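You operate a simulated robot arm through the tools that you are given. There is no shell and no other tool. Be economical: measure what you need, move in short steps, check, and stop when the job is done.

You are at the controls of a simulated robot arm. One attempt, no reset.

TASK
Unbolt the cream box on the rails and draw the white board out.
Fine: set the blue switch to OUT for the push head and leave it so; bring the box back, open its lid and leave it open; the board rests on the railed plate.

It is judged by the outcome, as a careful person would: the job done as asked, and still so three seconds after it is handed in. It fails if anything else is knocked over, pushed out of place, dropped, spilled or broken. Lids that push on must go on centred and level and be pressed home; caps that screw on are set level and turned clockwise until they are tight.

THE ROBOT
A 6-joint arm with a two-finger parallel gripper, fixed in place. Base frame: the origin is at the foot of the arm, x ahead of it, y to its left, z up; the work surface is at about z = 0.86. Readings come in m, degrees, newtons and seconds.
With the tool pointing down near the work surface it reaches from about 0.26 to 0.68 m from the base axis. Its first joint turns from -66.0 to 66.0 degrees. Payload 2.9 kg.
The tool frame sits at the grasp point between the pads (the TCP): z along the fingers, y along the line on which they close. The tips reach 0.03 m beyond it. The gripper opens to 0.11 m. The fingers are 0.02 m wide and 0.01 m thick; the gripper's body (0.048 by 0.112 m) begins 0.055 m behind the TCP.
Orientation is told as [roll, pitch, yaw] about the base's x, y, z axes, in that order, counted from this pose: with the fingers straight down and closing along the base's y, the tool's x points along the base's -x, its y along +y and its z along -z.

THE INTERFACE
- The arm moves only by the tool drive_tool. Its argument "motion" is a list of rows, each a list of 7 numbers: the turn, a rotation vector about the tool's x, y, z in degrees, then the shift along the tool's x, y, z in m, then the closure in counts, from 0 (fully open) to 255 (shut). In form: [[wx, wy, wz, x, y, z, hand], ...]. A call has 1 to 10 rows; each row is the pose to reach, as a shift and turn from the pose commanded when the call began, along the tool's axes at that moment. A row lasts 0.2 s, in which the tool goes at most 0.05 m and 8.6 degrees; a call with a longer step from one row to the next is refused whole, and so is a gripper value outside its range. Where a pose cannot be reached the arm comes as near as it can. A force on the tool above 90 N (or 10 N above the force at the start of the call, whichever is more), or a blocked arm, ends the call early, and 0.2 s more pass. The fingers move at their own pace (about 0.108 m/s each) and stop on an object; they squeeze with about 30 N. The grip force told is the motor's: it shows also when the fingers shut on nothing. Time passes only in rows, and 0.2 s behind the last, so rows that repeat a pose let the fingers close. It gives the time, the measured TCP pose, the force on the tool (base axes), the opening and the grip force at its end, in the units of the frame above (readings bear some noise).
- Cameras (640 x 400 px; columns grow to the right, rows downward): "scene" is fixed at [0.0627, 0.4186, 1.395]; the picture's right is [-0.87, -0.49, 0.00], its down [-0.22, 0.40, -0.89] and it looks along [0.44, -0.78, -0.46] (base axes); focal length 341 px, centre (320, 200). "wrist" rides on the gripper at [-0.036, 0, -0.057] in the tool frame; the picture's right is [0.00, -1.00, 0.00], its down [0.97, 0.00, -0.24] and it looks along [0.24, 0.00, 0.97] (tool axes); focal length 218 px, centre (320, 200). There is no depth. A picture from a camera that has moved, and an enlarged one, comes with that camera's place and axes in the base frame and with its lens.
- camera(camera): a new picture of that camera. No time passes.
- close_up(camera, box): a new picture of the part [left, top, right, bottom] of that camera's present view, enlarged. No time passes.
- job_done(): hands the job in; it is judged then, once.

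Go step by step. Nothing tells you positions but the pictures and the camera data: compare them with the known pose of the tool, close in by small moves and look again before you grip or let go. The budget is 120 turns and 64 pictures, counting those below and the enlarged ones. Unless the task says otherwise, let go and move clear before handing in, and close with one line.

The tools are called after ">>>" by a JSON object that holds its "api" and its "payload". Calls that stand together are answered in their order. drive_tool: Moves the arm, as the interface text tells. Its arguments: {"type":"object","properties":{"motion":{"type":"array","items":{"type":"array","items":{"type":"number"}}}},"required":["motion"]} The other tools are called the same way: camera (camera) takes a picture; close_up (camera, box) takes an enlarged picture of a part of a camera's view; job_done () hands the job in.

At the start:

```text
time_s: 0.0
ee_pos: [0.3608, -0.0021, 1.2496]
tool_rot: [-0.1, 0.1, 0.0]
ft_force: [0.1, -0.1, -0.4]
grip_width: 0.11
gripper_force: 0.1
```

scene: 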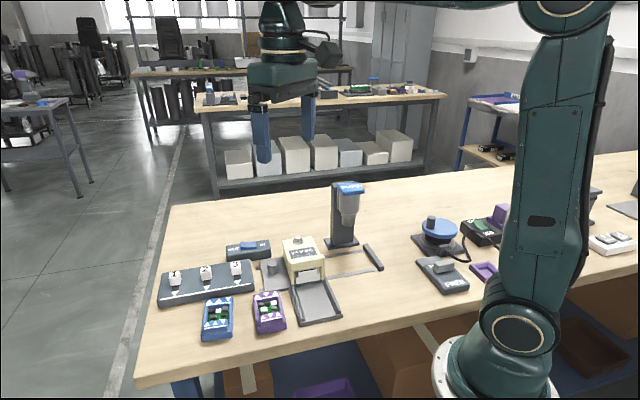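
wrist: 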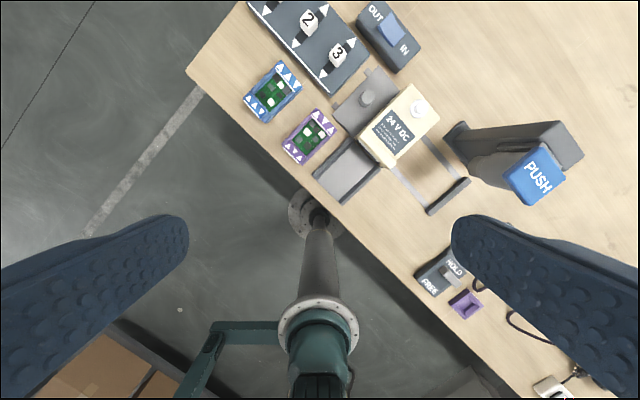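

I see a cream box on rails with labels, a blue OUT/IN switch, a push head, and a slider panel. I'll look closer before moving.

>>> {"api": "close_up", "payload": {"camera": "scene", "box": [220, 170, 400, 330]}}

>>> {"api": "close_up", "payload": {"camera": "wrist", "box": [240, 0, 480, 220]}}

>>> {"api": "close_up", "payload": {"camera": "scene", "box": [390, 180, 640, 330]}}

>>> {"api": "close_up", "payload": {"camera": "scene", "box": [140, 220, 300, 350]}}

```text
2.50 times, centred on (310, 250) of scene
camera zoom: at [0.0627, 0.4186, 1.395], right [-0.87, -0.49, 0.0], down [-0.22, 0.4, -0.89], along [0.44, -0.78, -0.46], focal length 854 px, centre (345, 75)
```

zoom: 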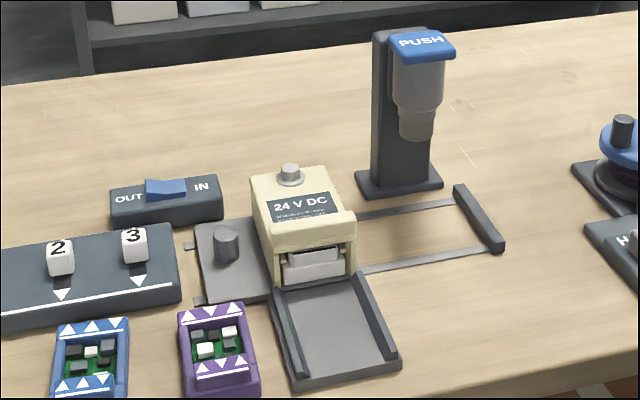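

```text
1.82 times, centred on (360, 110) of wrist
camera zoom: at [0.3964, -0.0037, 1.3053], right [0.0, -1.0, 0.0], down [-0.97, 0.0, 0.24], along [-0.24, 0.0, -0.97], focal length 397 px, centre (247, 364)
```

zoom: 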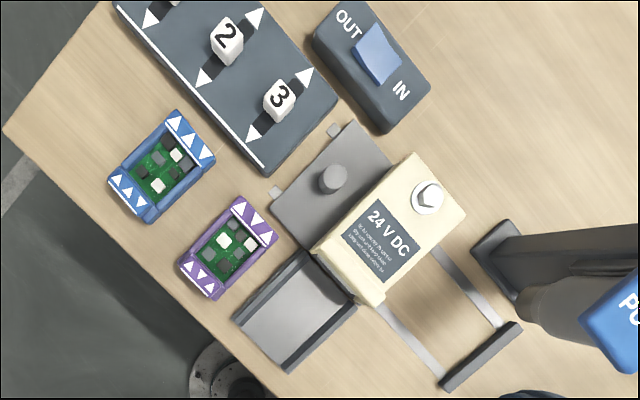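

```text
2.56 times, centred on (515, 255) of scene
camera zoom: at [0.0627, 0.4186, 1.395], right [-0.87, -0.49, 0.0], down [-0.22, 0.4, -0.89], along [0.44, -0.78, -0.46], focal length 874 px, centre (-179, 59)
```

zoom: 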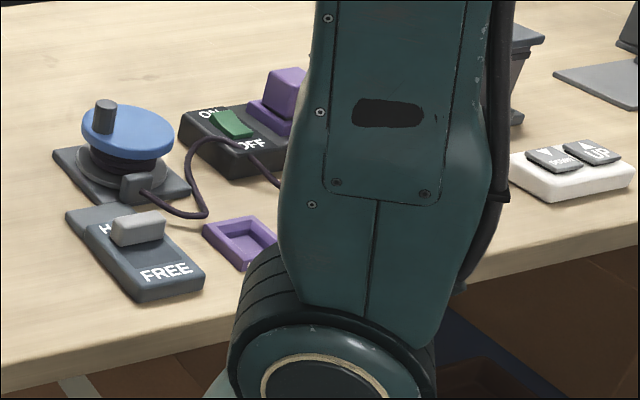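

```text
3.08 times, centred on (220, 285) of scene
camera zoom: at [0.0627, 0.4186, 1.395], right [-0.87, -0.49, 0.0], down [-0.22, 0.4, -0.89], along [0.44, -0.78, -0.46], focal length 1050 px, centre (628, -62)
```

zoom: 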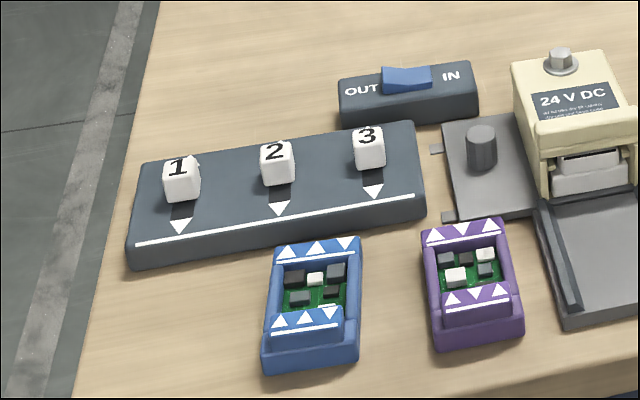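

>>> {"api": "close_up", "payload": {"camera": "scene", "box": [260, 225, 350, 325]}}

>>> {"api": "close_up", "payload": {"camera": "scene", "box": [220, 230, 290, 270]}}

```text
4.00 times, centred on (305, 275) of scene
camera zoom: at [0.0627, 0.4186, 1.395], right [-0.87, -0.49, 0.0], down [-0.22, 0.4, -0.89], along [0.44, -0.78, -0.46], focal length 1366 px, centre (380, -100)
```

zoom: 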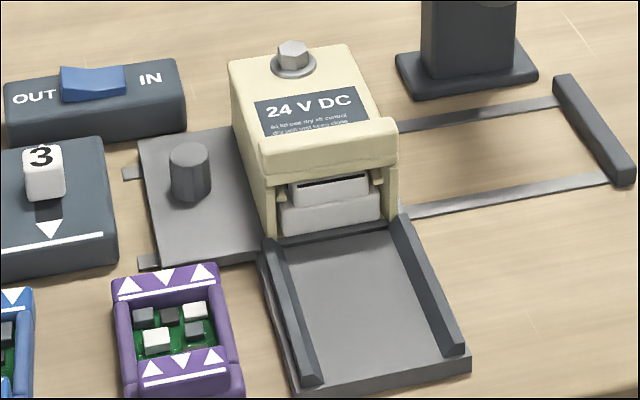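

```text
9.14 times, centred on (255, 250) of scene
camera zoom: at [0.0627, 0.4186, 1.395], right [-0.87, -0.49, 0.0], down [-0.22, 0.4, -0.89], along [0.44, -0.78, -0.46], focal length 3121 px, centre (914, -257)
```

zoom: 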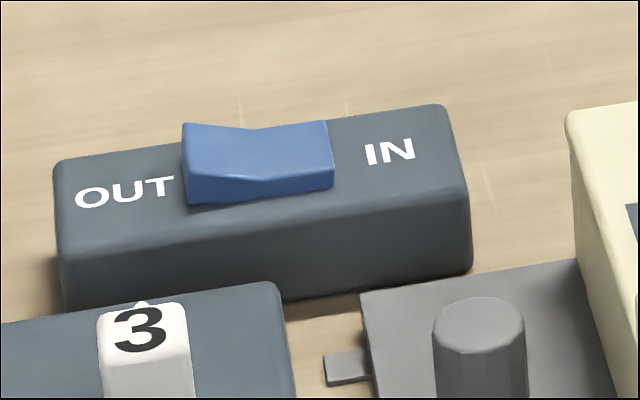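

The rocker stands raised at its OUT end (about 0.588, -0.108, 0.90), so it's at IN now and I must press the OUT end. I'll go above it with the fingers shut.

>>> {"api": "drive_tool", "payload": {"motion": [[0, 0, 0, -0.029, -0.013, 0.031, 255], [0, 0, 0, -0.057, -0.026, 0.0625, 255], [0, 0, 0, -0.086, -0.039, 0.094, 255], [0, 0, 0, -0.1145, -0.052, 0.125, 255], [0, 0, 0, -0.143, -0.065, 0.156, 255], [0, 0, 0, -0.172, -0.078, 0.1875, 255], [0, 0, 0, -0.2, -0.091, 0.219, 255], [0, 0, 0, -0.228, -0.104, 0.25, 255], [0, 0, 0, -0.228, -0.104, 0.25, 255]]}}

>>> {"api": "camera", "payload": {"camera": "wrist"}}

>>> {"api": "camera", "payload": {"camera": "scene"}}

```text
time_s: 2.0
ee_pos: [0.5884, -0.1072, 0.9981]
tool_rot: [0.1, -0.1, 0.0]
ft_force: [0.4, 0.1, 0.1]
grip_width: 0.0003
gripper_force: 30.3
```

```text
55 pictures are left
camera wrist: at [0.6243, -0.1071, 1.0557], right [0.0, -1.0, 0.0], down [-0.97, 0.0, 0.24], along [-0.24, 0.0, -0.97], focal length 218 px, centre (320, 200)
```

wrist: 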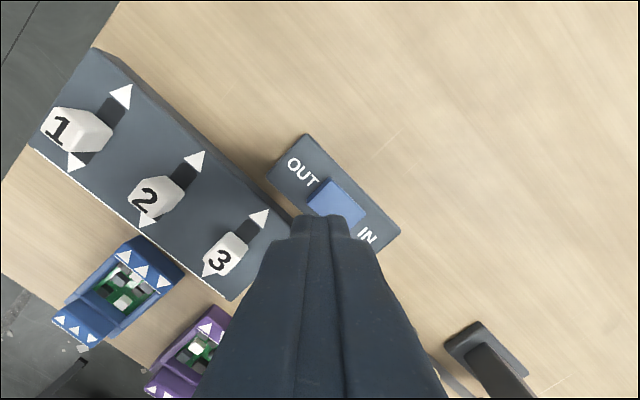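

```text
54 pictures are left
```

scene: 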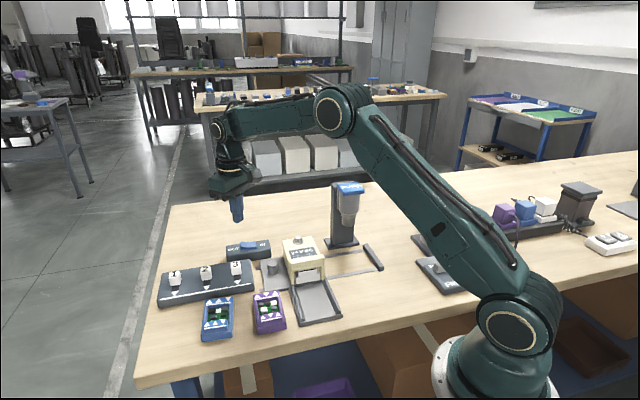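

The OUT end reads at about (0.593, -0.108). I'll shift 4 mm and press down in small steps.

>>> {"api": "drive_tool", "payload": {"motion": [[0, 0, 0, -0.004, -0.0005, 0.03, 255], [0, 0, 0, -0.004, -0.0005, 0.05, 255], [0, 0, 0, -0.004, -0.0005, 0.058, 255], [0, 0, 0, -0.004, -0.0005, 0.063, 255], [0, 0, 0, -0.004, -0.0005, 0.067, 255], [0, 0, 0, -0.004, -0.0005, 0.07, 255]]}}

>>> {"api": "close_up", "payload": {"camera": "scene", "box": [200, 200, 300, 270]}}

```text
time_s: 3.4
ee_pos: [0.5916, -0.1075, 0.9293]
tool_rot: [0.0, -0.1, 0.0]
ft_force: [0.6, 1.2, 3.1]
grip_width: 0.0
gripper_force: 30.4
```

```text
5.71 times, centred on (250, 235) of scene
camera zoom: at [0.0627, 0.4186, 1.395], right [-0.87, -0.49, 0.0], down [-0.22, 0.4, -0.89], along [0.44, -0.78, -0.46], focal length 1951 px, centre (720, 0)
```

zoom: 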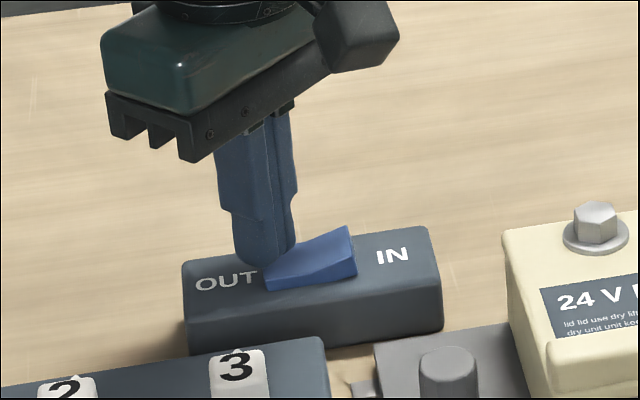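

The rocker is now down at OUT. Next I rise, turn 45° to line up with the rails (direction about (-0.71, -0.705)), and go above the grey carriage knob at about (0.475, -0.086).

>>> {"api": "drive_tool", "payload": {"motion": [[0, 0, 0, 0, 0, -0.04, 255], [0, 0, -7.5, 0.02, 0.002, -0.07, 200], [0, 0, -15, 0.045, 0.006, -0.08, 116], [0, 0, -22.5, 0.07, 0.011, -0.08, 116], [0, 0, -30, 0.095, 0.016, -0.08, 116], [0, 0, -37.5, 0.117, 0.0215, -0.08, 116], [0, 0, -45, 0.117, 0.0215, -0.07, 116], [0, 0, -45, 0.117, 0.0215, -0.06, 116]]}}

>>> {"api": "camera", "payload": {"camera": "wrist"}}

>>> {"api": "close_up", "payload": {"camera": "scene", "box": [200, 190, 360, 290]}}

```text
time_s: 5.2
ee_pos: [0.4744, -0.0855, 0.9881]
tool_rot: [0.0, 0.0, 45.2]
ft_force: [0.1, -0.2, 0.4]
grip_width: 0.0599
gripper_force: 0.1
```

```text
52 pictures are left
camera wrist: at [0.5005, -0.0612, 1.0455], right [0.71, -0.71, 0.0], down [-0.69, -0.69, 0.24], along [-0.17, -0.17, -0.97], focal length 218 px, centre (320, 200)
```

wrist: 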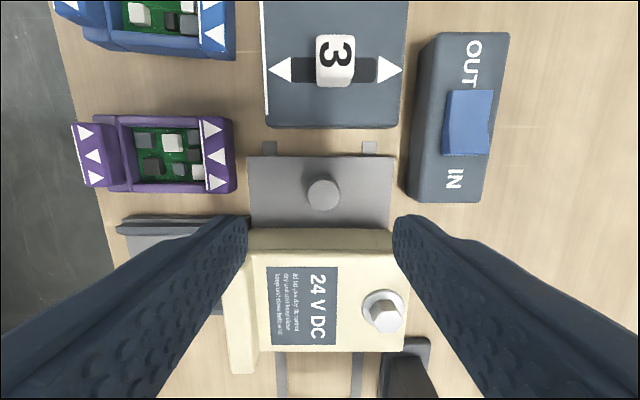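

```text
4.00 times, centred on (280, 240) of scene
camera zoom: at [0.0627, 0.4186, 1.395], right [-0.87, -0.49, 0.0], down [-0.22, 0.4, -0.89], along [0.44, -0.78, -0.46], focal length 1366 px, centre (480, 40)
```

zoom: 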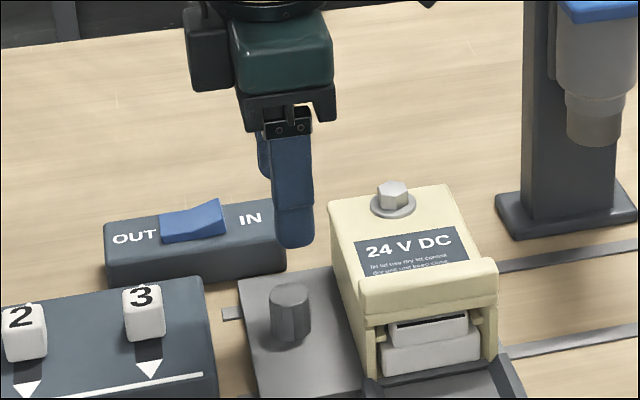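

The knob is about 5 mm further back than assumed. I'll correct, lower around it, and grip.

>>> {"api": "drive_tool", "payload": {"motion": [[0, 0, 0, -0.0045, -0.0025, 0.03, 116], [0, 0, 0, -0.0045, -0.0025, 0.06, 116], [0, 0, 0, -0.0045, -0.0025, 0.072, 116], [0, 0, 0, -0.0045, -0.0025, 0.079, 116], [0, 0, 0, -0.0045, -0.0025, 0.079, 255], [0, 0, 0, -0.0045, -0.0025, 0.079, 255], [0, 0, 0, -0.0045, -0.0025, 0.079, 255]]}}

>>> {"api": "close_up", "payload": {"camera": "scene", "box": [200, 190, 400, 315]}}

```text
time_s: 6.8
ee_pos: [0.4802, -0.0852, 0.9087]
tool_rot: [0.0, -0.1, 45.0]
ft_force: [-6.3, 4.5, -0.1]
grip_width: 0.0236
gripper_force: 44.9
```

```text
3.20 times, centred on (300, 252) of scene
camera zoom: at [0.0626, 0.4187, 1.395], right [-0.87, -0.49, 0.0], down [-0.22, 0.4, -0.89], along [0.44, -0.78, -0.46], focal length 1092 px, centre (384, 32)
```

zoom: 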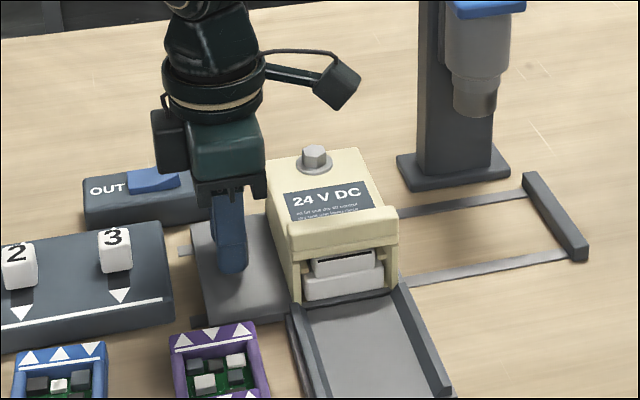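

The knob is held (24 mm). Now a short slide along the rails to test.

>>> {"api": "drive_tool", "payload": {"motion": [[0, 0, 0, 0, 0.001, 0, 255], [0, 0, 0, 0.01, 0.001, 0, 255], [0, 0, 0, 0.02, 0.001, 0, 255], [0, 0, 0, 0.03, 0.001, 0, 255], [0, 0, 0, 0.04, 0.001, 0, 255]]}}

>>> {"api": "close_up", "payload": {"camera": "scene", "box": [200, 170, 400, 315]}}

```text
time_s: 8.0
ee_pos: [0.4514, -0.1123, 0.909]
tool_rot: [-0.2, 0.0, 45.0]
ft_force: [5.8, -6.1, -7.9]
grip_width: 0.0236
gripper_force: 45.4
```

```text
2.76 times, centred on (300, 242) of scene
camera zoom: at [0.063, 0.4184, 1.3951], right [-0.87, -0.49, 0.0], down [-0.22, 0.4, -0.89], along [0.44, -0.78, -0.46], focal length 942 px, centre (375, 83)
```

zoom: 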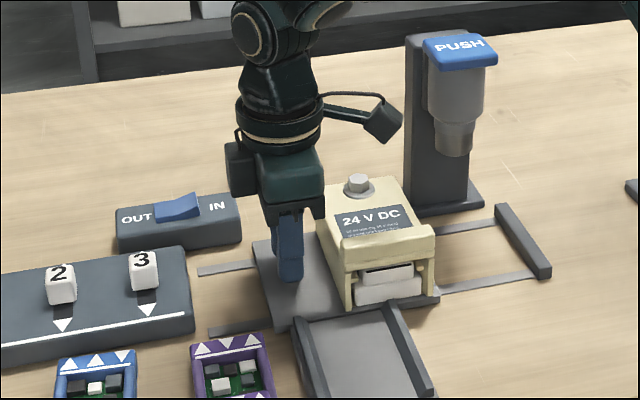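

The carriage slides freely. A stub on the wrist points toward the push head, so I'll check its clearance before going on.

>>> {"api": "close_up", "payload": {"camera": "scene", "box": [260, 160, 390, 260]}}

```text
4.00 times, centred on (325, 210) of scene
camera zoom: at [0.063, 0.4184, 1.3951], right [-0.87, -0.49, 0.0], down [-0.22, 0.4, -0.89], along [0.44, -0.78, -0.46], focal length 1366 px, centre (300, 160)
```

zoom: 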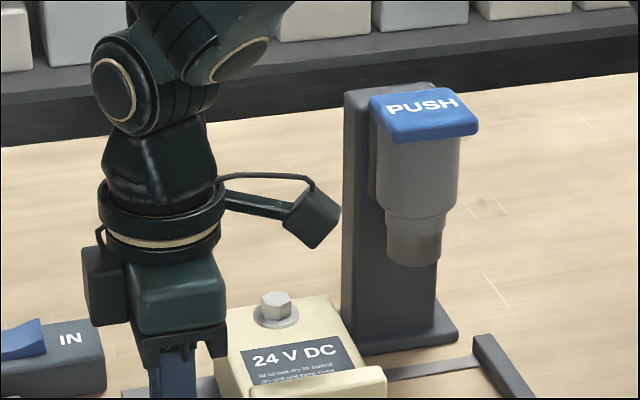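

The stub sits about 8 cm ahead and 2 cm toward the robot, close to the head. I'll loosen, turn 20° so the stub swings clear, regrip, and then slide on.

>>> {"api": "drive_tool", "payload": {"motion": [[0, 0, 0, 0, 0, 0, 171], [0, 0, 7, 0, 0, 0, 171], [0, 0, 14, 0, 0, 0, 171], [0, 0, 20, 0, 0, 0, 171], [0, 0, 20, 0, 0, 0, 255], [0, 0, 20, 0, 0, 0, 255]]}}

```text
time_s: 9.4
ee_pos: [0.4529, -0.1131, 0.911]
tool_rot: [-0.1, -0.1, 24.8]
ft_force: [10.7, -11.7, -6.7]
grip_width: 0.0234
gripper_force: 45.0
```

>>> {"api": "drive_tool", "payload": {"motion": [[0, 0, 0, 0.0113, -0.0056, 0, 255], [0, 0, 0, 0.023, -0.0099, 0, 255], [0, 0, 0, 0.0348, -0.0141, 0, 255], [0, 0, 0, 0.0465, -0.0184, 0, 255], [0, 0, 0, 0.0583, -0.0226, 0, 255], [0, 0, 0, 0.07, -0.0268, 0, 255]]}}

>>> {"api": "close_up", "payload": {"camera": "scene", "box": [260, 160, 410, 280]}}

>>> {"api": "camera", "payload": {"camera": "wrist"}}

```text
time_s: 10.8
ee_pos: [0.3998, -0.1665, 0.91]
tool_rot: [0.0, 0.0, 25.0]
ft_force: [4.2, -5.8, 0.8]
grip_width: 0.0233
gripper_force: 44.8
```

```text
3.33 times, centred on (335, 220) of scene
camera zoom: at [0.0628, 0.4184, 1.3951], right [-0.87, -0.49, 0.0], down [-0.22, 0.4, -0.89], along [0.44, -0.78, -0.46], focal length 1138 px, centre (270, 133)
```

zoom: 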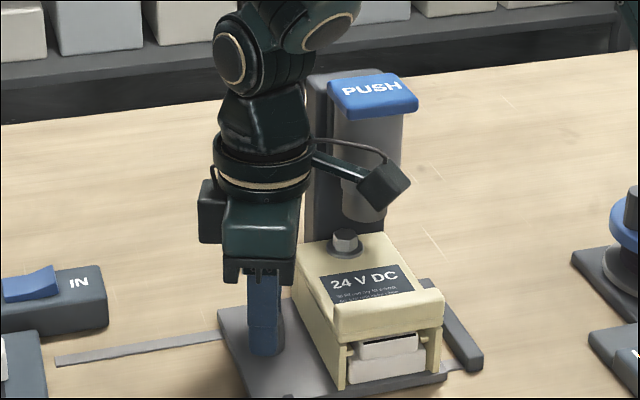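

```text
46 pictures are left
camera wrist: at [0.4318, -0.1521, 0.9663], right [0.42, -0.91, 0.0], down [-0.88, -0.41, 0.24], along [-0.22, -0.1, -0.97], focal length 218 px, centre (320, 200)
```

wrist: 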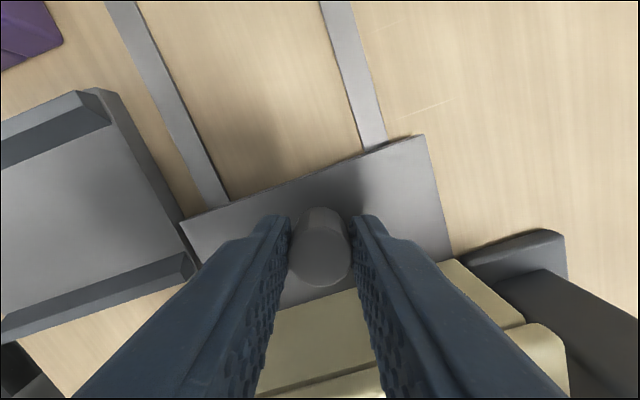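

>>> {"api": "drive_tool", "payload": {"motion": [[0, 0, 0, 0.0045, -0.0022, 0, 255], [0, 0, 0, 0.0092, -0.0039, 0, 255], [0, 0, 0, 0.0139, -0.0056, 0, 255], [0, 0, 0, 0.0179, -0.007, 0, 255], [0, 0, 0, 0.0202, -0.0078, 0, 255]]}}

>>> {"api": "close_up", "payload": {"camera": "scene", "box": [290, 160, 410, 280]}}

```text
time_s: 12.0
ee_pos: [0.3874, -0.1782, 0.9103]
tool_rot: [0.3, -0.5, 25.6]
ft_force: [23.5, 28.0, -1.2]
grip_width: 0.0234
gripper_force: 45.1
```

```text
3.33 times, centred on (350, 220) of scene
camera zoom: at [0.0633, 0.4193, 1.3948], right [-0.87, -0.49, 0.0], down [-0.22, 0.4, -0.89], along [0.44, -0.78, -0.46], focal length 1138 px, centre (220, 133)
```

zoom: 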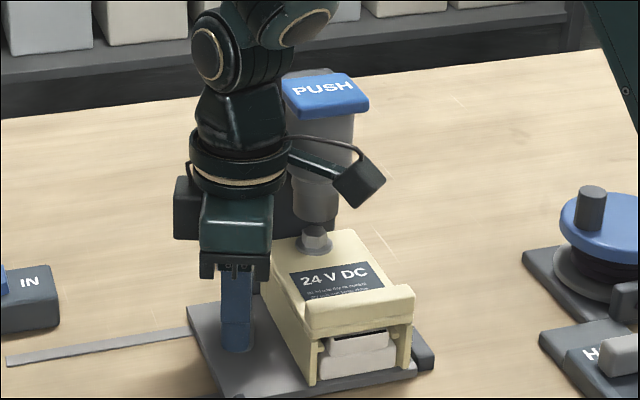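

The carriage is against the stop with the bolt under the rod. I'll relax, release and rise.

>>> {"api": "drive_tool", "payload": {"motion": [[0, 0, 0, -0.004, 0.0015, 0, 255], [0, 0, 0, -0.004, 0.0015, 0, 140], [0, 0, 0, -0.004, 0.0015, 0, 140], [0, 0, 0, -0.004, 0.0015, -0.03, 140], [0, 0, 0, -0.004, 0.0015, -0.07, 140], [0, 0, 0, -0.004, 0.0015, -0.12, 200], [0, 0, 0, -0.004, 0.0015, -0.17, 255], [0, 0, 0, -0.004, 0.0015, -0.22, 255]]}}

>>> {"api": "camera", "payload": {"camera": "wrist"}}

>>> {"api": "close_up", "payload": {"camera": "scene", "box": [270, 160, 410, 280]}}

```text
time_s: 13.8
ee_pos: [0.3886, -0.1798, 1.1307]
tool_rot: [0.0, 0.0, 25.0]
ft_force: [1.0, 0.1, -0.7]
grip_width: 0.0001
gripper_force: 29.7
```

```text
44 pictures are left
camera wrist: at [0.4208, -0.1642, 1.187], right [0.42, -0.91, 0.0], down [-0.88, -0.41, 0.24], along [-0.22, -0.1, -0.97], focal length 218 px, centre (320, 200)
```

wrist: 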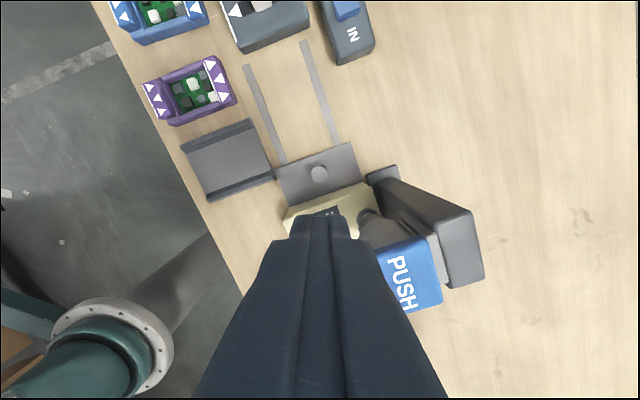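

```text
3.33 times, centred on (340, 220) of scene
camera zoom: at [0.0627, 0.4186, 1.395], right [-0.87, -0.49, 0.0], down [-0.22, 0.4, -0.89], along [0.44, -0.78, -0.46], focal length 1138 px, centre (253, 133)
```

zoom: 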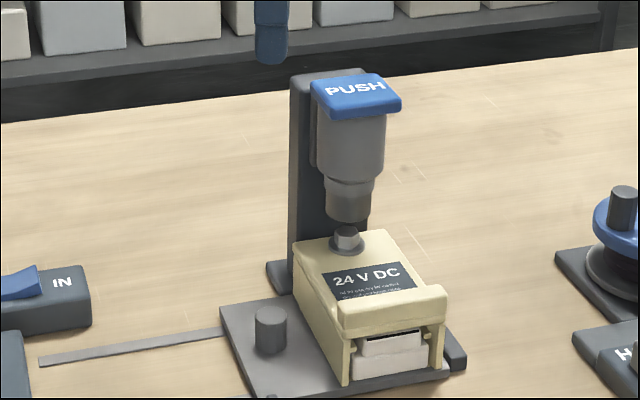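

The bolt sits right below the rod. The PUSH cap centre is about (0.361, -0.260, 1.045). I'll move over it and go down to just above contact.

>>> {"api": "drive_tool", "payload": {"motion": [[0, 0, 0, 0.02, -0.0205, 0, 255], [0, 0, 0, 0.04, -0.041, 0, 255], [0, 0, 0, 0.0589, -0.061, 0.01, 255], [0, 0, 0, 0.0589, -0.061, 0.03, 255], [0, 0, 0, 0.0589, -0.061, 0.04, 255], [0, 0, 0, 0.0589, -0.061, 0.045, 255]]}}

>>> {"api": "close_up", "payload": {"camera": "scene", "box": [290, 140, 410, 260]}}

```text
time_s: 15.2
ee_pos: [0.36, -0.2594, 1.0842]
tool_rot: [0.0, 0.0, 25.1]
ft_force: [-0.4, -0.5, 1.0]
grip_width: 0.0001
gripper_force: 30.6
```

```text
3.33 times, centred on (350, 200) of scene
camera zoom: at [0.0627, 0.4185, 1.395], right [-0.87, -0.49, 0.0], down [-0.22, 0.4, -0.89], along [0.44, -0.78, -0.46], focal length 1138 px, centre (220, 200)
```

zoom: 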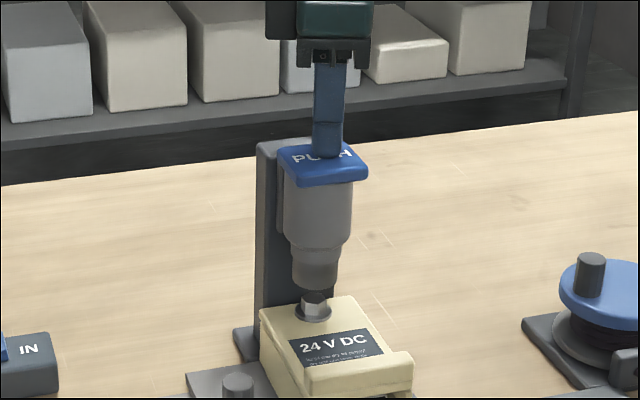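

>>> {"api": "drive_tool", "payload": {"motion": [[0, 0, 0, 0, 0, 0.005, 255], [0, 0, 0, 0, 0, 0.01, 255], [0, 0, 0, 0, 0, 0.014, 255], [0, 0, 0, 0, 0, 0.018, 255], [0, 0, 0, 0, 0, 0.022, 255], [0, 0, 0, 0, 0, 0.025, 255], [0, 0, 0, 0, 0, 0.028, 255]]}}

>>> {"api": "close_up", "payload": {"camera": "scene", "box": [290, 140, 410, 260]}}

```text
time_s: 16.8
ee_pos: [0.3613, -0.2585, 1.06]
tool_rot: [-0.3, -0.3, 25.0]
ft_force: [-5.9, 5.4, 36.7]
grip_width: 0.0
gripper_force: 29.9
```

```text
3.33 times, centred on (350, 200) of scene
camera zoom: at [0.0621, 0.4191, 1.3949], right [-0.87, -0.49, 0.0], down [-0.22, 0.4, -0.89], along [0.44, -0.78, -0.46], focal length 1138 px, centre (220, 200)
```

zoom: 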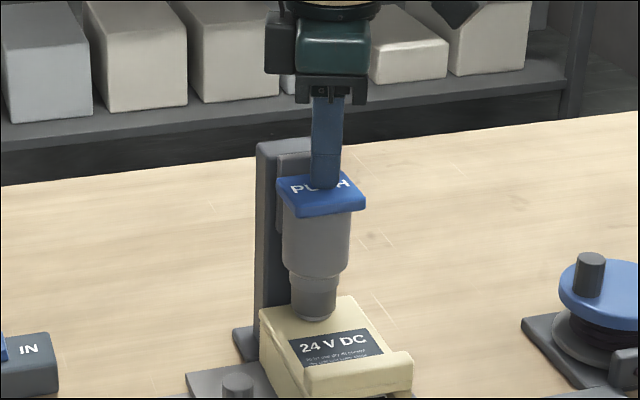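

The head is down over the bolt. I'll hold slightly deeper for a moment, then rise and look.

>>> {"api": "drive_tool", "payload": {"motion": [[0, 0, 0, 0, 0, 0.003, 255], [0, 0, 0, 0, 0, 0.006, 255], [0, 0, 0, 0, 0, 0.006, 255], [0, 0, 0, 0, 0, 0.006, 255], [0, 0, 0, 0, 0, 0.006, 255], [0, 0, 0, 0, 0, 0.006, 255], [0, 0, 0, 0, 0, 0.006, 255]]}}

>>> {"api": "drive_tool", "payload": {"motion": [[0, 0, 0, 0, 0, -0.01, 255], [0, 0, 0, 0, 0, -0.03, 255], [0, 0, 0, 0, 0, -0.06, 255], [0, 0, 0, 0, 0, -0.1, 255]]}}

>>> {"api": "close_up", "payload": {"camera": "scene", "box": [290, 160, 410, 280]}}

```text
time_s: 17.3
ee_pos: [0.3606, -0.2581, 1.0641]
tool_rot: [-0.8, -0.5, 25.0]
ft_force: [-10.1, 6.3, 20.8]
grip_width: 0.0001
gripper_force: 29.7
stopped in row 2: the force on the tool passed its limit (the readings are from after the stop); the commanded pose is now the measured one
```

```text
time_s: 18.3
ee_pos: [0.3593, -0.2585, 1.1621]
tool_rot: [-0.7, -0.3, 25.0]
ft_force: [-0.5, 0.4, -0.6]
grip_width: 0.0001
gripper_force: 29.7
```

```text
3.33 times, centred on (350, 220) of scene
camera zoom: at [0.0627, 0.4186, 1.395], right [-0.87, -0.49, 0.0], down [-0.22, 0.4, -0.89], along [0.44, -0.78, -0.46], focal length 1138 px, centre (220, 133)
```

zoom: 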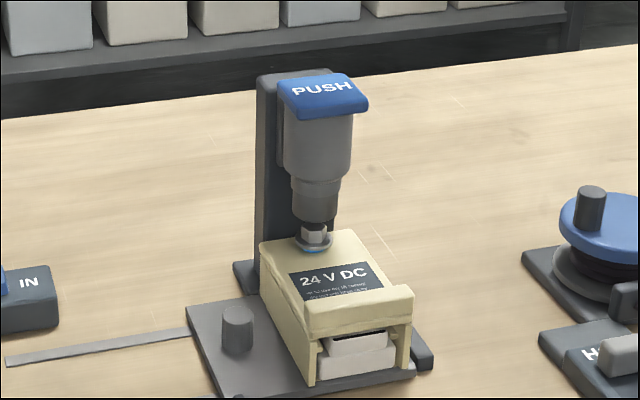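

>>> {"api": "close_up", "payload": {"camera": "scene", "box": [330, 210, 370, 250]}}

```text
10.00 times, centred on (350, 230) of scene
camera zoom: at [0.0627, 0.4186, 1.395], right [-0.87, -0.49, 0.0], down [-0.22, 0.4, -0.89], along [0.44, -0.78, -0.46], focal length 3414 px, centre (20, -100)
```

zoom: 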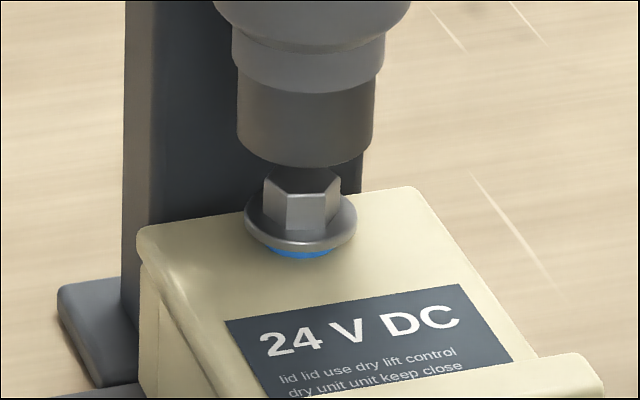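

The bolt has backed out and shows a blue ring, so it's undone. Next I return to the knob to bring the carriage back.

>>> {"api": "drive_tool", "payload": {"motion": [[0, 0, 0, -0.03, 0.03, 0, 200], [0, 0, 0, -0.0591, 0.0601, 0.01, 140], [0, 0, 0, -0.0591, 0.0601, 0.06, 140], [0, 0, 0, -0.0591, 0.0601, 0.11, 140], [0, 0, 0, -0.0591, 0.0601, 0.15, 140], [0, 0, 0, -0.0591, 0.0601, 0.18, 140], [0, 0, 0, -0.0591, 0.0601, 0.18, 140]]}}

>>> {"api": "camera", "payload": {"camera": "wrist"}}

```text
time_s: 19.9
ee_pos: [0.3913, -0.1819, 0.9807]
tool_rot: [-0.7, -0.4, 25.0]
ft_force: [0.1, -1.0, 0.2]
grip_width: 0.0497
gripper_force: 0.1
```

```text
38 pictures are left
camera wrist: at [0.4228, -0.1665, 1.0372], right [0.42, -0.91, 0.01], down [-0.88, -0.41, 0.23], along [-0.21, -0.11, -0.97], focal length 218 px, centre (320, 200)
```

wrist: 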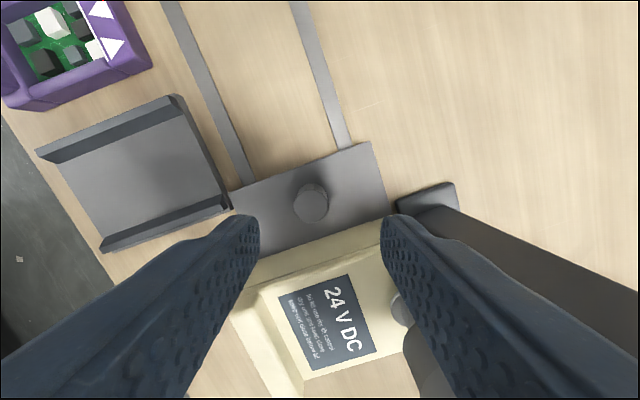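

>>> {"api": "drive_tool", "payload": {"motion": [[-0.8, 0.06, 0, 0.0011, 0.0068, 0.03, 140], [-0.8, 0.06, 0, 0.0011, 0.0068, 0.055, 140], [-0.8, 0.06, 0, 0.0011, 0.0068, 0.071, 140], [-0.8, 0.06, 0, 0.0011, 0.0068, 0.071, 255], [-0.8, 0.06, 0, 0.0011, 0.0068, 0.071, 255], [-0.8, 0.06, 0, 0.0011, 0.0068, 0.071, 255]]}}

```text
time_s: 21.3
ee_pos: [0.3891, -0.1779, 0.9098]
tool_rot: [-0.1, -0.5, 24.9]
ft_force: [10.8, -11.9, -7.7]
grip_width: 0.0233
gripper_force: 45.0
```

>>> {"api": "drive_tool", "payload": {"motion": [[0, 0, 0, -0.0087, 0.0008, 0, 255], [0, 0, 0, -0.0207, 0.0052, 0, 255], [0, 0, 0, -0.0327, 0.0095, 0, 255], [0, 0, 0, -0.0448, 0.0139, 0, 255], [0, 0, 0, -0.0568, 0.0182, 0, 255], [0, 0, 0, -0.0688, 0.0225, 0, 255], [0, 0, 0, -0.0809, 0.0269, 0, 255], [0, 0, 0, -0.0929, 0.0312, 0, 255], [0, 0, 0, -0.1049, 0.0356, 0, 255], [0, 0, 0, -0.117, 0.0399, 0, 255]]}}

>>> {"api": "close_up", "payload": {"camera": "scene", "box": [220, 190, 380, 325]}}

```text
time_s: 23.5
ee_pos: [0.477, -0.0898, 0.9119]
tool_rot: [0.1, -0.3, 25.0]
ft_force: [12.9, -7.9, -31.2]
grip_width: 0.0233
gripper_force: 44.6
```

```text
2.96 times, centred on (300, 258) of scene
camera zoom: at [0.0635, 0.4183, 1.3951], right [-0.87, -0.49, 0.0], down [-0.22, 0.4, -0.89], along [0.44, -0.78, -0.46], focal length 1012 px, centre (379, 30)
```

zoom: 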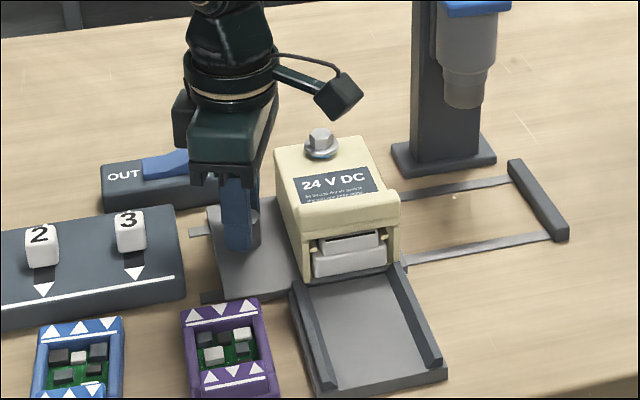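

>>> {"api": "drive_tool", "payload": {"motion": [[0, 0, 0, -0.0028, 0.0, 0.002, 255], [0, 0, 0, -0.0047, 0.0007, 0.002, 255], [0, 0, 0, -0.0062, 0.0012, 0.002, 255], [0, 0, 0, -0.008, 0.0018, 0.002, 255]]}}

>>> {"api": "close_up", "payload": {"camera": "scene", "box": [220, 190, 380, 325]}}

```text
time_s: 24.5
ee_pos: [0.4806, -0.0856, 0.9088]
tool_rot: [0.1, -0.2, 24.9]
ft_force: [-21.8, -6.0, 15.6]
grip_width: 0.0234
gripper_force: 44.9
```

```text
2.96 times, centred on (300, 258) of scene
camera zoom: at [0.062, 0.4184, 1.3951], right [-0.87, -0.49, 0.0], down [-0.22, 0.4, -0.89], along [0.44, -0.78, -0.46], focal length 1012 px, centre (379, 30)
```

zoom: 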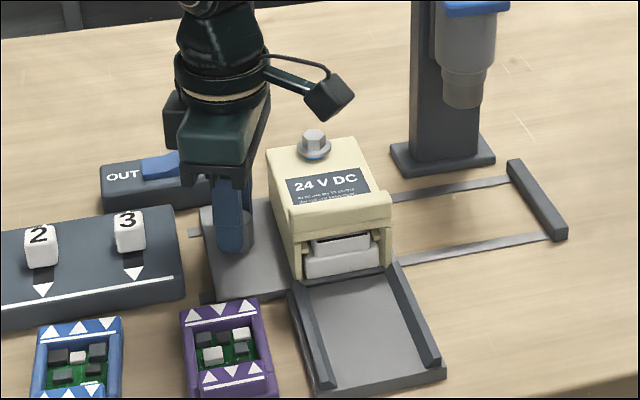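

The carriage is back at its start stop. I'll release, rise, and look at the lid from the front.

>>> {"api": "drive_tool", "payload": {"motion": [[0, 0, 0, 0.003, -0.001, -0.001, 255], [0, 0, 0, 0.003, -0.001, -0.001, 150], [0, 0, 0, 0.003, -0.001, -0.001, 150], [0, 0, 0, 0.003, -0.001, -0.04, 150], [0, 0, 0, 0.003, -0.001, -0.08, 150], [0, 0, 0, 0.003, -0.001, -0.12, 150]]}}

>>> {"api": "close_up", "payload": {"camera": "scene", "box": [275, 225, 335, 275]}}

>>> {"api": "camera", "payload": {"camera": "wrist"}}

```text
time_s: 25.9
ee_pos: [0.4795, -0.0881, 1.0288]
tool_rot: [0.1, -0.4, 24.9]
ft_force: [-0.7, -0.1, 0.0]
grip_width: 0.0456
gripper_force: 0.1
```

```text
8.00 times, centred on (305, 250) of scene
camera zoom: at [0.0627, 0.4186, 1.395], right [-0.87, -0.49, 0.0], down [-0.22, 0.4, -0.89], along [0.44, -0.78, -0.46], focal length 2731 px, centre (440, -200)
```

zoom: 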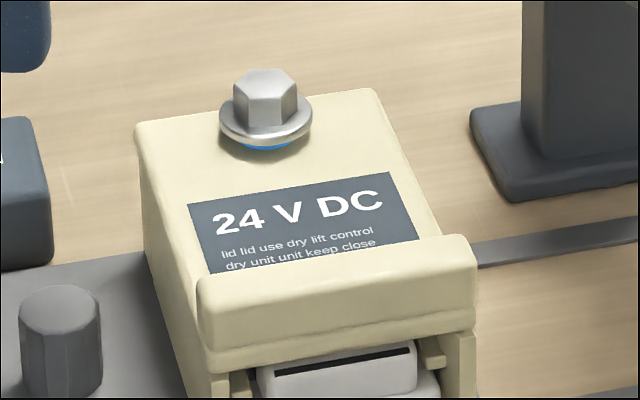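

```text
34 pictures are left
camera wrist: at [0.5111, -0.0733, 1.0857], right [0.42, -0.91, 0.0], down [-0.88, -0.41, 0.23], along [-0.21, -0.1, -0.97], focal length 218 px, centre (320, 200)
```

wrist: 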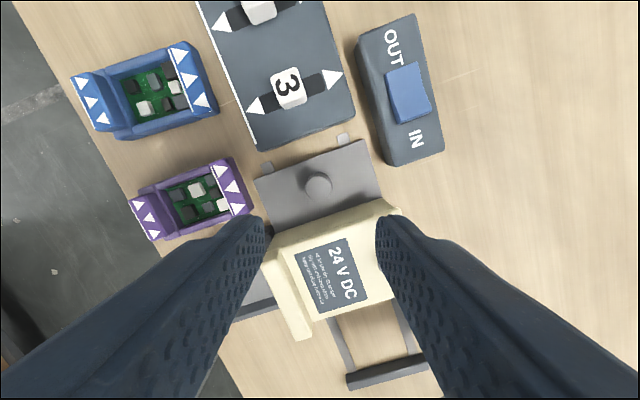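

The lid has a raised front lip about 8 cm wide, and the hinge is on the bolt side. I plan to pinch the lip by its two ends from above (closing along the rails) and swing it up. First I turn to yaw -45 above it.

>>> {"api": "drive_tool", "payload": {"motion": [[0, 0, 7.8, 0.01, 0.002, 0, 0], [0, 0, 15.6, 0.02, 0.004, 0, 0], [0, 0, 23.4, 0.03, 0.006, 0, 0], [0, 0, 31.2, 0.04, 0.008, 0, 0], [0, 0, 39, 0.05, 0.01, 0, 0], [0, 0, 46.8, 0.06, 0.013, 0, 0], [0, 0, 54.6, 0.07, 0.015, 0, 0], [0, 0, 62.4, 0.08, 0.017, 0, 0], [0, 0, 70, 0.084, 0.0183, 0, 0], [0, 0, 70, 0.084, 0.0183, 0, 0]]}}

>>> {"api": "camera", "payload": {"camera": "wrist"}}

>>> {"api": "close_up", "payload": {"camera": "scene", "box": [255, 190, 355, 290]}}

```text
time_s: 28.1
ee_pos: [0.3951, -0.1068, 1.0277]
tool_rot: [0.4, -0.1, -45.1]
ft_force: [0.9, -0.4, 0.8]
grip_width: 0.1098
gripper_force: 0.2
```

```text
33 pictures are left
camera wrist: at [0.4206, -0.1326, 1.0849], right [-0.71, -0.71, -0.01], down [-0.69, 0.69, 0.24], along [-0.16, 0.17, -0.97], focal length 218 px, centre (320, 200)
```

wrist: 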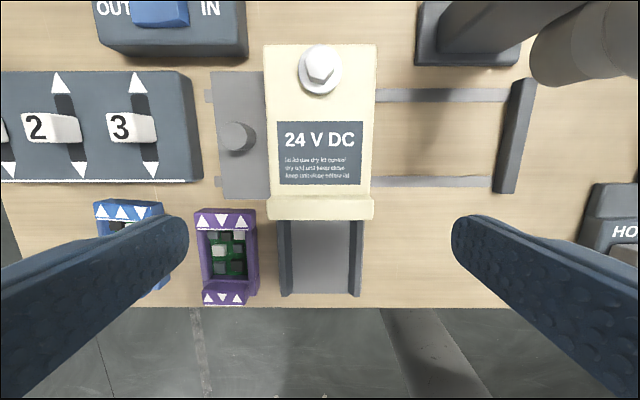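

```text
4.00 times, centred on (305, 240) of scene
camera zoom: at [0.0627, 0.4186, 1.395], right [-0.87, -0.49, 0.0], down [-0.22, 0.4, -0.89], along [0.44, -0.78, -0.46], focal length 1366 px, centre (380, 40)
```

zoom: 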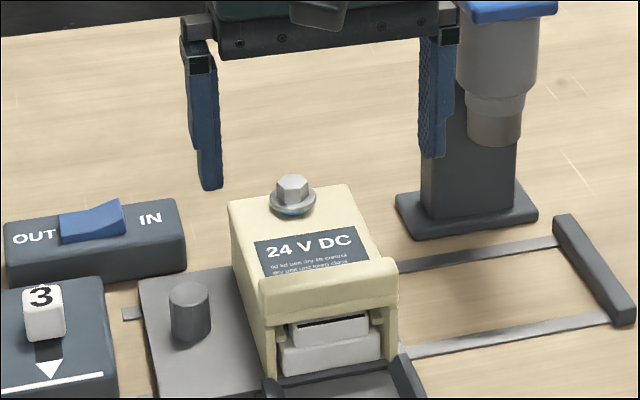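

The lip is centred between the fingers (79 mm wide, at w ≈ 8 mm further forward). I'll shift forward 8 mm, go down to lip height, and pinch its ends.

>>> {"api": "drive_tool", "payload": {"motion": [[0, 0, 0, 0.008, 0, 0.03, 0], [0, 0, 0, 0.008, 0, 0.06, 0], [0, 0, 0, 0.008, 0, 0.08, 0], [0, 0, 0, 0.008, 0, 0.0925, 0], [0, 0, 0, 0.008, 0, 0.0925, 60], [0, 0, 0, 0.008, 0, 0.0925, 90], [0, 0, 0, 0.008, 0, 0.0925, 255], [0, 0, 0, 0.008, 0, 0.0925, 255]]}}

>>> {"api": "close_up", "payload": {"camera": "scene", "box": [255, 190, 355, 290]}}

```text
time_s: 29.9
ee_pos: [0.3908, -0.1007, 0.9349]
tool_rot: [0.5, 0.0, -45.0]
ft_force: [-0.8, 1.5, -6.1]
grip_width: 0.0782
gripper_force: 44.7
```

```text
4.00 times, centred on (305, 240) of scene
camera zoom: at [0.0628, 0.4186, 1.395], right [-0.87, -0.49, 0.0], down [-0.22, 0.4, -0.89], along [0.44, -0.78, -0.46], focal length 1366 px, centre (380, 40)
```

zoom: 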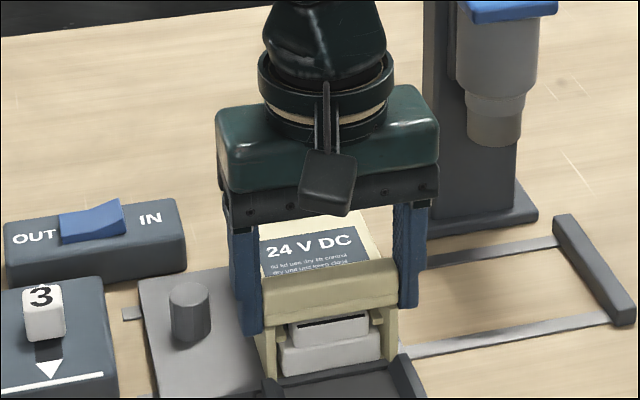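

The lip is held. Lift a little along the hinge arc and look.

>>> {"api": "drive_tool", "payload": {"motion": [[0, 0, 0, -0.0003, 0, -0.008, 255], [0, 0, 0, -0.0015, 0, -0.017, 255], [0, 0, 0, -0.0035, 0, -0.026, 255], [0, 0, 0, -0.006, 0, -0.034, 255]]}}

>>> {"api": "close_up", "payload": {"camera": "scene", "box": [255, 180, 355, 290]}}

```text
time_s: 30.9
ee_pos: [0.3957, -0.1061, 0.9725]
tool_rot: [0.6, -0.5, -45.0]
ft_force: [0.0, 0.3, -0.9]
grip_width: 0.0
gripper_force: 37.9
```

```text
3.64 times, centred on (305, 235) of scene
camera zoom: at [0.0627, 0.4185, 1.395], right [-0.87, -0.49, 0.0], down [-0.22, 0.4, -0.89], along [0.44, -0.78, -0.46], focal length 1241 px, centre (374, 73)
```

zoom: 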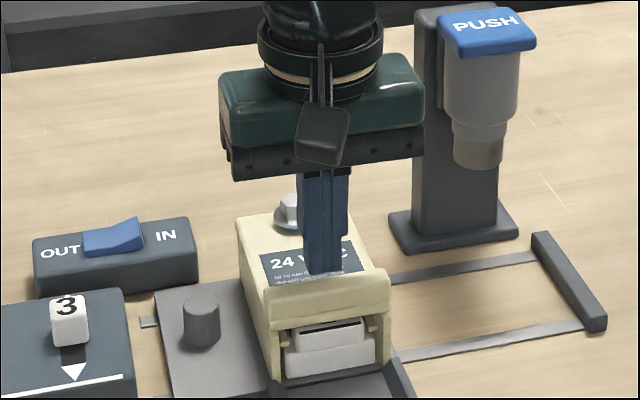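

The pinch slipped off without opening the lid. I'll regrip slightly lower and lift just a few mm, reading the force.

>>> {"api": "drive_tool", "payload": {"motion": [[0, 0, 0, 0, 0, -0.01, 0], [0, 0, 0, 0.004, 0, -0.01, 0], [0, 0, 0, 0.008, 0, -0.01, 0], [0, 0, 0, 0.008, 0, 0.02, 0], [0, 0, 0, 0.008, 0, 0.042, 0], [0, 0, 0, 0.008, 0, 0.042, 80], [0, 0, 0, 0.008, 0, 0.042, 255], [0, 0, 0, 0.008, 0, 0.042, 255], [0, 0, 0, 0.008, 0, 0.038, 255], [0, 0, 0, 0.008, 0, 0.036, 255]]}}

>>> {"api": "close_up", "payload": {"camera": "scene", "box": [265, 220, 345, 290]}}

```text
time_s: 33.1
ee_pos: [0.3879, -0.0992, 0.9322]
tool_rot: [0.3, 0.1, -45.0]
ft_force: [3.7, -4.8, -37.8]
grip_width: 0.0777
gripper_force: 45.0
```

```text
5.71 times, centred on (305, 255) of scene
camera zoom: at [0.0633, 0.4184, 1.3951], right [-0.87, -0.49, 0.0], down [-0.22, 0.4, -0.89], along [0.44, -0.78, -0.46], focal length 1951 px, centre (406, -114)
```

zoom: 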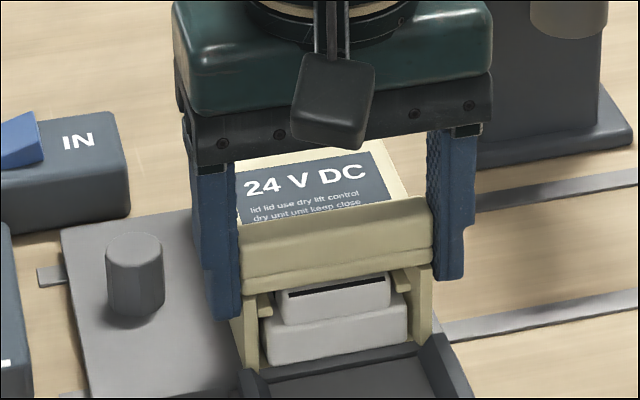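

Pulling with 38 N doesn't move it. Before forcing anything I'll look closely at the lid's back edge and the bolt with the wrist camera.

>>> {"api": "camera", "payload": {"camera": "wrist"}}

```text
28 pictures are left
camera wrist: at [0.4137, -0.1246, 0.9886], right [-0.71, -0.71, 0.0], down [-0.69, 0.69, 0.24], along [-0.17, 0.17, -0.97], focal length 218 px, centre (320, 200)
```

wrist: 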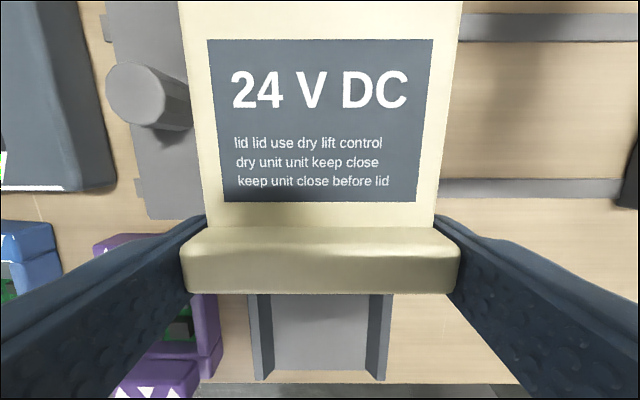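

The lip actually sits higher than I thought (underside about z 0.923) and juts forward about 2 cm, so my low pinch may have clamped the box walls too. I'll regrip higher, on the lip only, and test.

>>> {"api": "drive_tool", "payload": {"motion": [[0, 0, 0, 0, 0, 0, 60], [0, 0, 0, 0, 0, 0, 60], [0, 0, 0, 0.005, 0, -0.016, 60], [0, 0, 0, 0.005, 0, -0.016, 255], [0, 0, 0, 0.005, 0, -0.016, 255], [0, 0, 0, 0.005, 0, -0.02, 255], [0, 0, 0, 0.005, 0, -0.023, 255]]}}

>>> {"api": "close_up", "payload": {"camera": "scene", "box": [265, 220, 345, 290]}}

```text
time_s: 34.7
ee_pos: [0.3843, -0.0955, 0.9556]
tool_rot: [0.1, 0.2, -45.0]
ft_force: [3.8, -4.0, -37.1]
grip_width: 0.0777
gripper_force: 44.9
```

```text
5.71 times, centred on (305, 255) of scene
camera zoom: at [0.0633, 0.4183, 1.3951], right [-0.87, -0.49, 0.0], down [-0.22, 0.4, -0.89], along [0.44, -0.78, -0.46], focal length 1951 px, centre (406, -114)
```

zoom: 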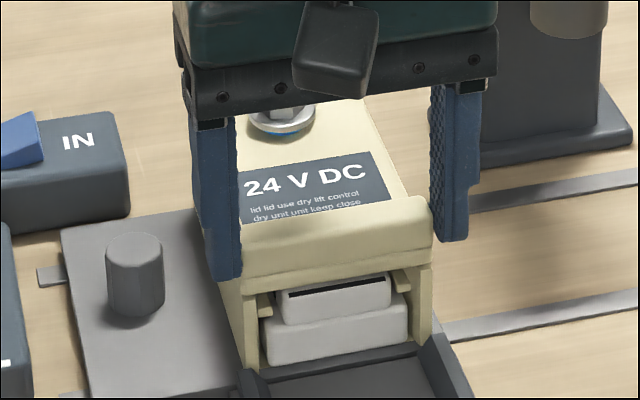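

The lid is still firmly held with no clamping of the body, so the bolt is probably only partly out: my second press ended early just as the bolt was pushing the head up. I'll send the box under the head again and hold the press longer.

>>> {"api": "drive_tool", "payload": {"motion": [[0, 0, 0, 0, 0, 0, 40], [0, 0, 0, 0, 0, -0.02, 40], [0, 0, -8.5, 0, 0, -0.06, 60], [0, 0, -17, -0.01, 0.012, -0.07, 100], [0, 0, -25.5, -0.02, 0.025, -0.07, 130], [0, 0, -34, -0.03, 0.037, -0.07, 130], [0, 0, -42.5, -0.04, 0.049, -0.07, 130], [0, 0, -51, -0.05, 0.061, -0.07, 130], [0, 0, -59.5, -0.0606, 0.074, -0.07, 130], [0, 0, -68, -0.0606, 0.074, -0.05, 130]]}}

>>> {"api": "camera", "payload": {"camera": "wrist"}}

```text
time_s: 36.9
ee_pos: [0.4803, -0.0869, 1.0076]
tool_rot: [-0.1, -0.4, 23.2]
ft_force: [0.4, 0.1, 0.2]
grip_width: 0.054
gripper_force: 0.1
```

```text
26 pictures are left
camera wrist: at [0.5134, -0.0729, 1.0638], right [0.39, -0.92, 0.0], down [-0.89, -0.38, 0.23], along [-0.21, -0.09, -0.97], focal length 218 px, centre (320, 200)
```

wrist: 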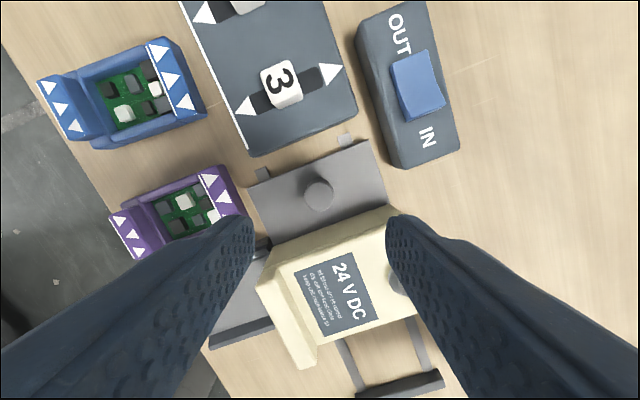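

>>> {"api": "drive_tool", "payload": {"motion": [[0, 0, 0, -0.0015, 0.0005, 0.04, 130], [0, 0, 0, -0.0015, 0.0005, 0.075, 130], [0, 0, 0, -0.0015, 0.0005, 0.098, 130], [0, 0, 0, -0.0015, 0.0005, 0.098, 255], [0, 0, 0, -0.0015, 0.0005, 0.098, 255], [0, 0, 0, -0.0015, 0.0005, 0.098, 255]]}}

```text
time_s: 38.3
ee_pos: [0.4821, -0.0858, 0.9087]
tool_rot: [0.1, -0.2, 23.1]
ft_force: [-2.8, 3.5, -4.3]
grip_width: 0.0231
gripper_force: 45.3
```

>>> {"api": "drive_tool", "payload": {"motion": [[0, 0, 0, 0.0125, -0.005, 0, 255], [0, 0, 0, 0.025, -0.01, 0, 255], [0, 0, 0, 0.0375, -0.015, 0, 255], [0, 0, 0, 0.05, -0.02, 0, 255], [0, 0, 0, 0.0625, -0.025, 0, 255], [0, 0, 0, 0.075, -0.03, 0, 255], [0, 0, 0, 0.0875, -0.035, 0, 255], [0, 0, 0, 0.1, -0.04, 0, 255], [0, 0, 0, 0.1125, -0.045, 0, 255], [0, 0, 0, 0.125, -0.05, 0, 255]]}}

```text
time_s: 40.5
ee_pos: [0.3913, -0.1777, 0.9083]
tool_rot: [0.1, -0.8, 23.4]
ft_force: [12.6, 25.6, 3.1]
grip_width: 0.0235
gripper_force: 44.8
```

>>> {"api": "close_up", "payload": {"camera": "scene", "box": [300, 190, 390, 280]}}

```text
4.44 times, centred on (345, 235) of scene
camera zoom: at [0.063, 0.4193, 1.3948], right [-0.87, -0.49, 0.0], down [-0.22, 0.4, -0.89], along [0.44, -0.78, -0.46], focal length 1517 px, centre (209, 44)
```

zoom: 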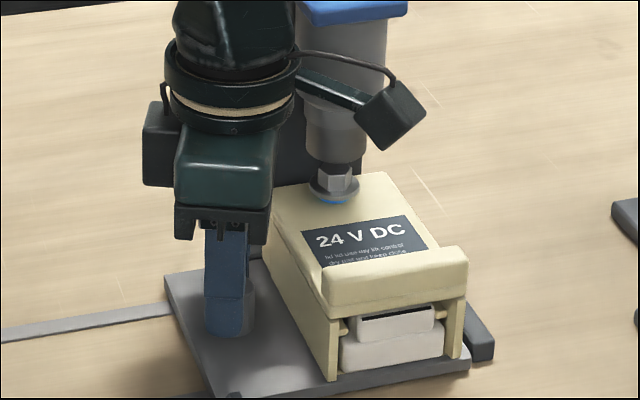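

>>> {"api": "drive_tool", "payload": {"motion": [[0, 0, 0, 0.002, -0.002, 0, 255], [0, 0, 0, 0.003, -0.0015, 0, 255], [0, 0, 0, -0.002, 0.001, 0, 255], [0, 0, 0, -0.002, 0.001, 0, 140], [0, 0, 0, -0.002, 0.001, 0, 140], [0, 0, 0, -0.002, 0.001, -0.04, 140], [0, 0, 0, -0.002, 0.001, -0.09, 140], [0, 0, 0, -0.002, 0.001, -0.14, 200], [0, 0, 0, -0.002, 0.001, -0.19, 255], [0, 0, 0, -0.002, 0.001, -0.215, 255]]}}

>>> {"api": "close_up", "payload": {"camera": "scene", "box": [310, 170, 390, 250]}}

```text
time_s: 42.7
ee_pos: [0.3859, -0.1801, 1.1241]
tool_rot: [0.1, -0.4, 23.0]
ft_force: [0.0, 0.0, 0.3]
grip_width: 0.0
gripper_force: 29.7
```

```text
5.00 times, centred on (350, 210) of scene
camera zoom: at [0.0627, 0.4186, 1.395], right [-0.87, -0.49, 0.0], down [-0.22, 0.4, -0.89], along [0.44, -0.78, -0.46], focal length 1707 px, centre (170, 150)
```

zoom: 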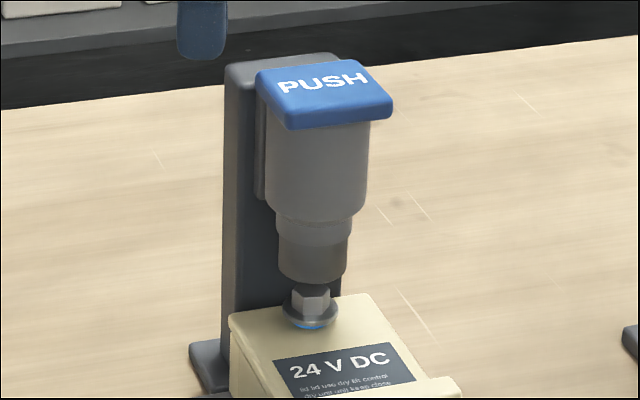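

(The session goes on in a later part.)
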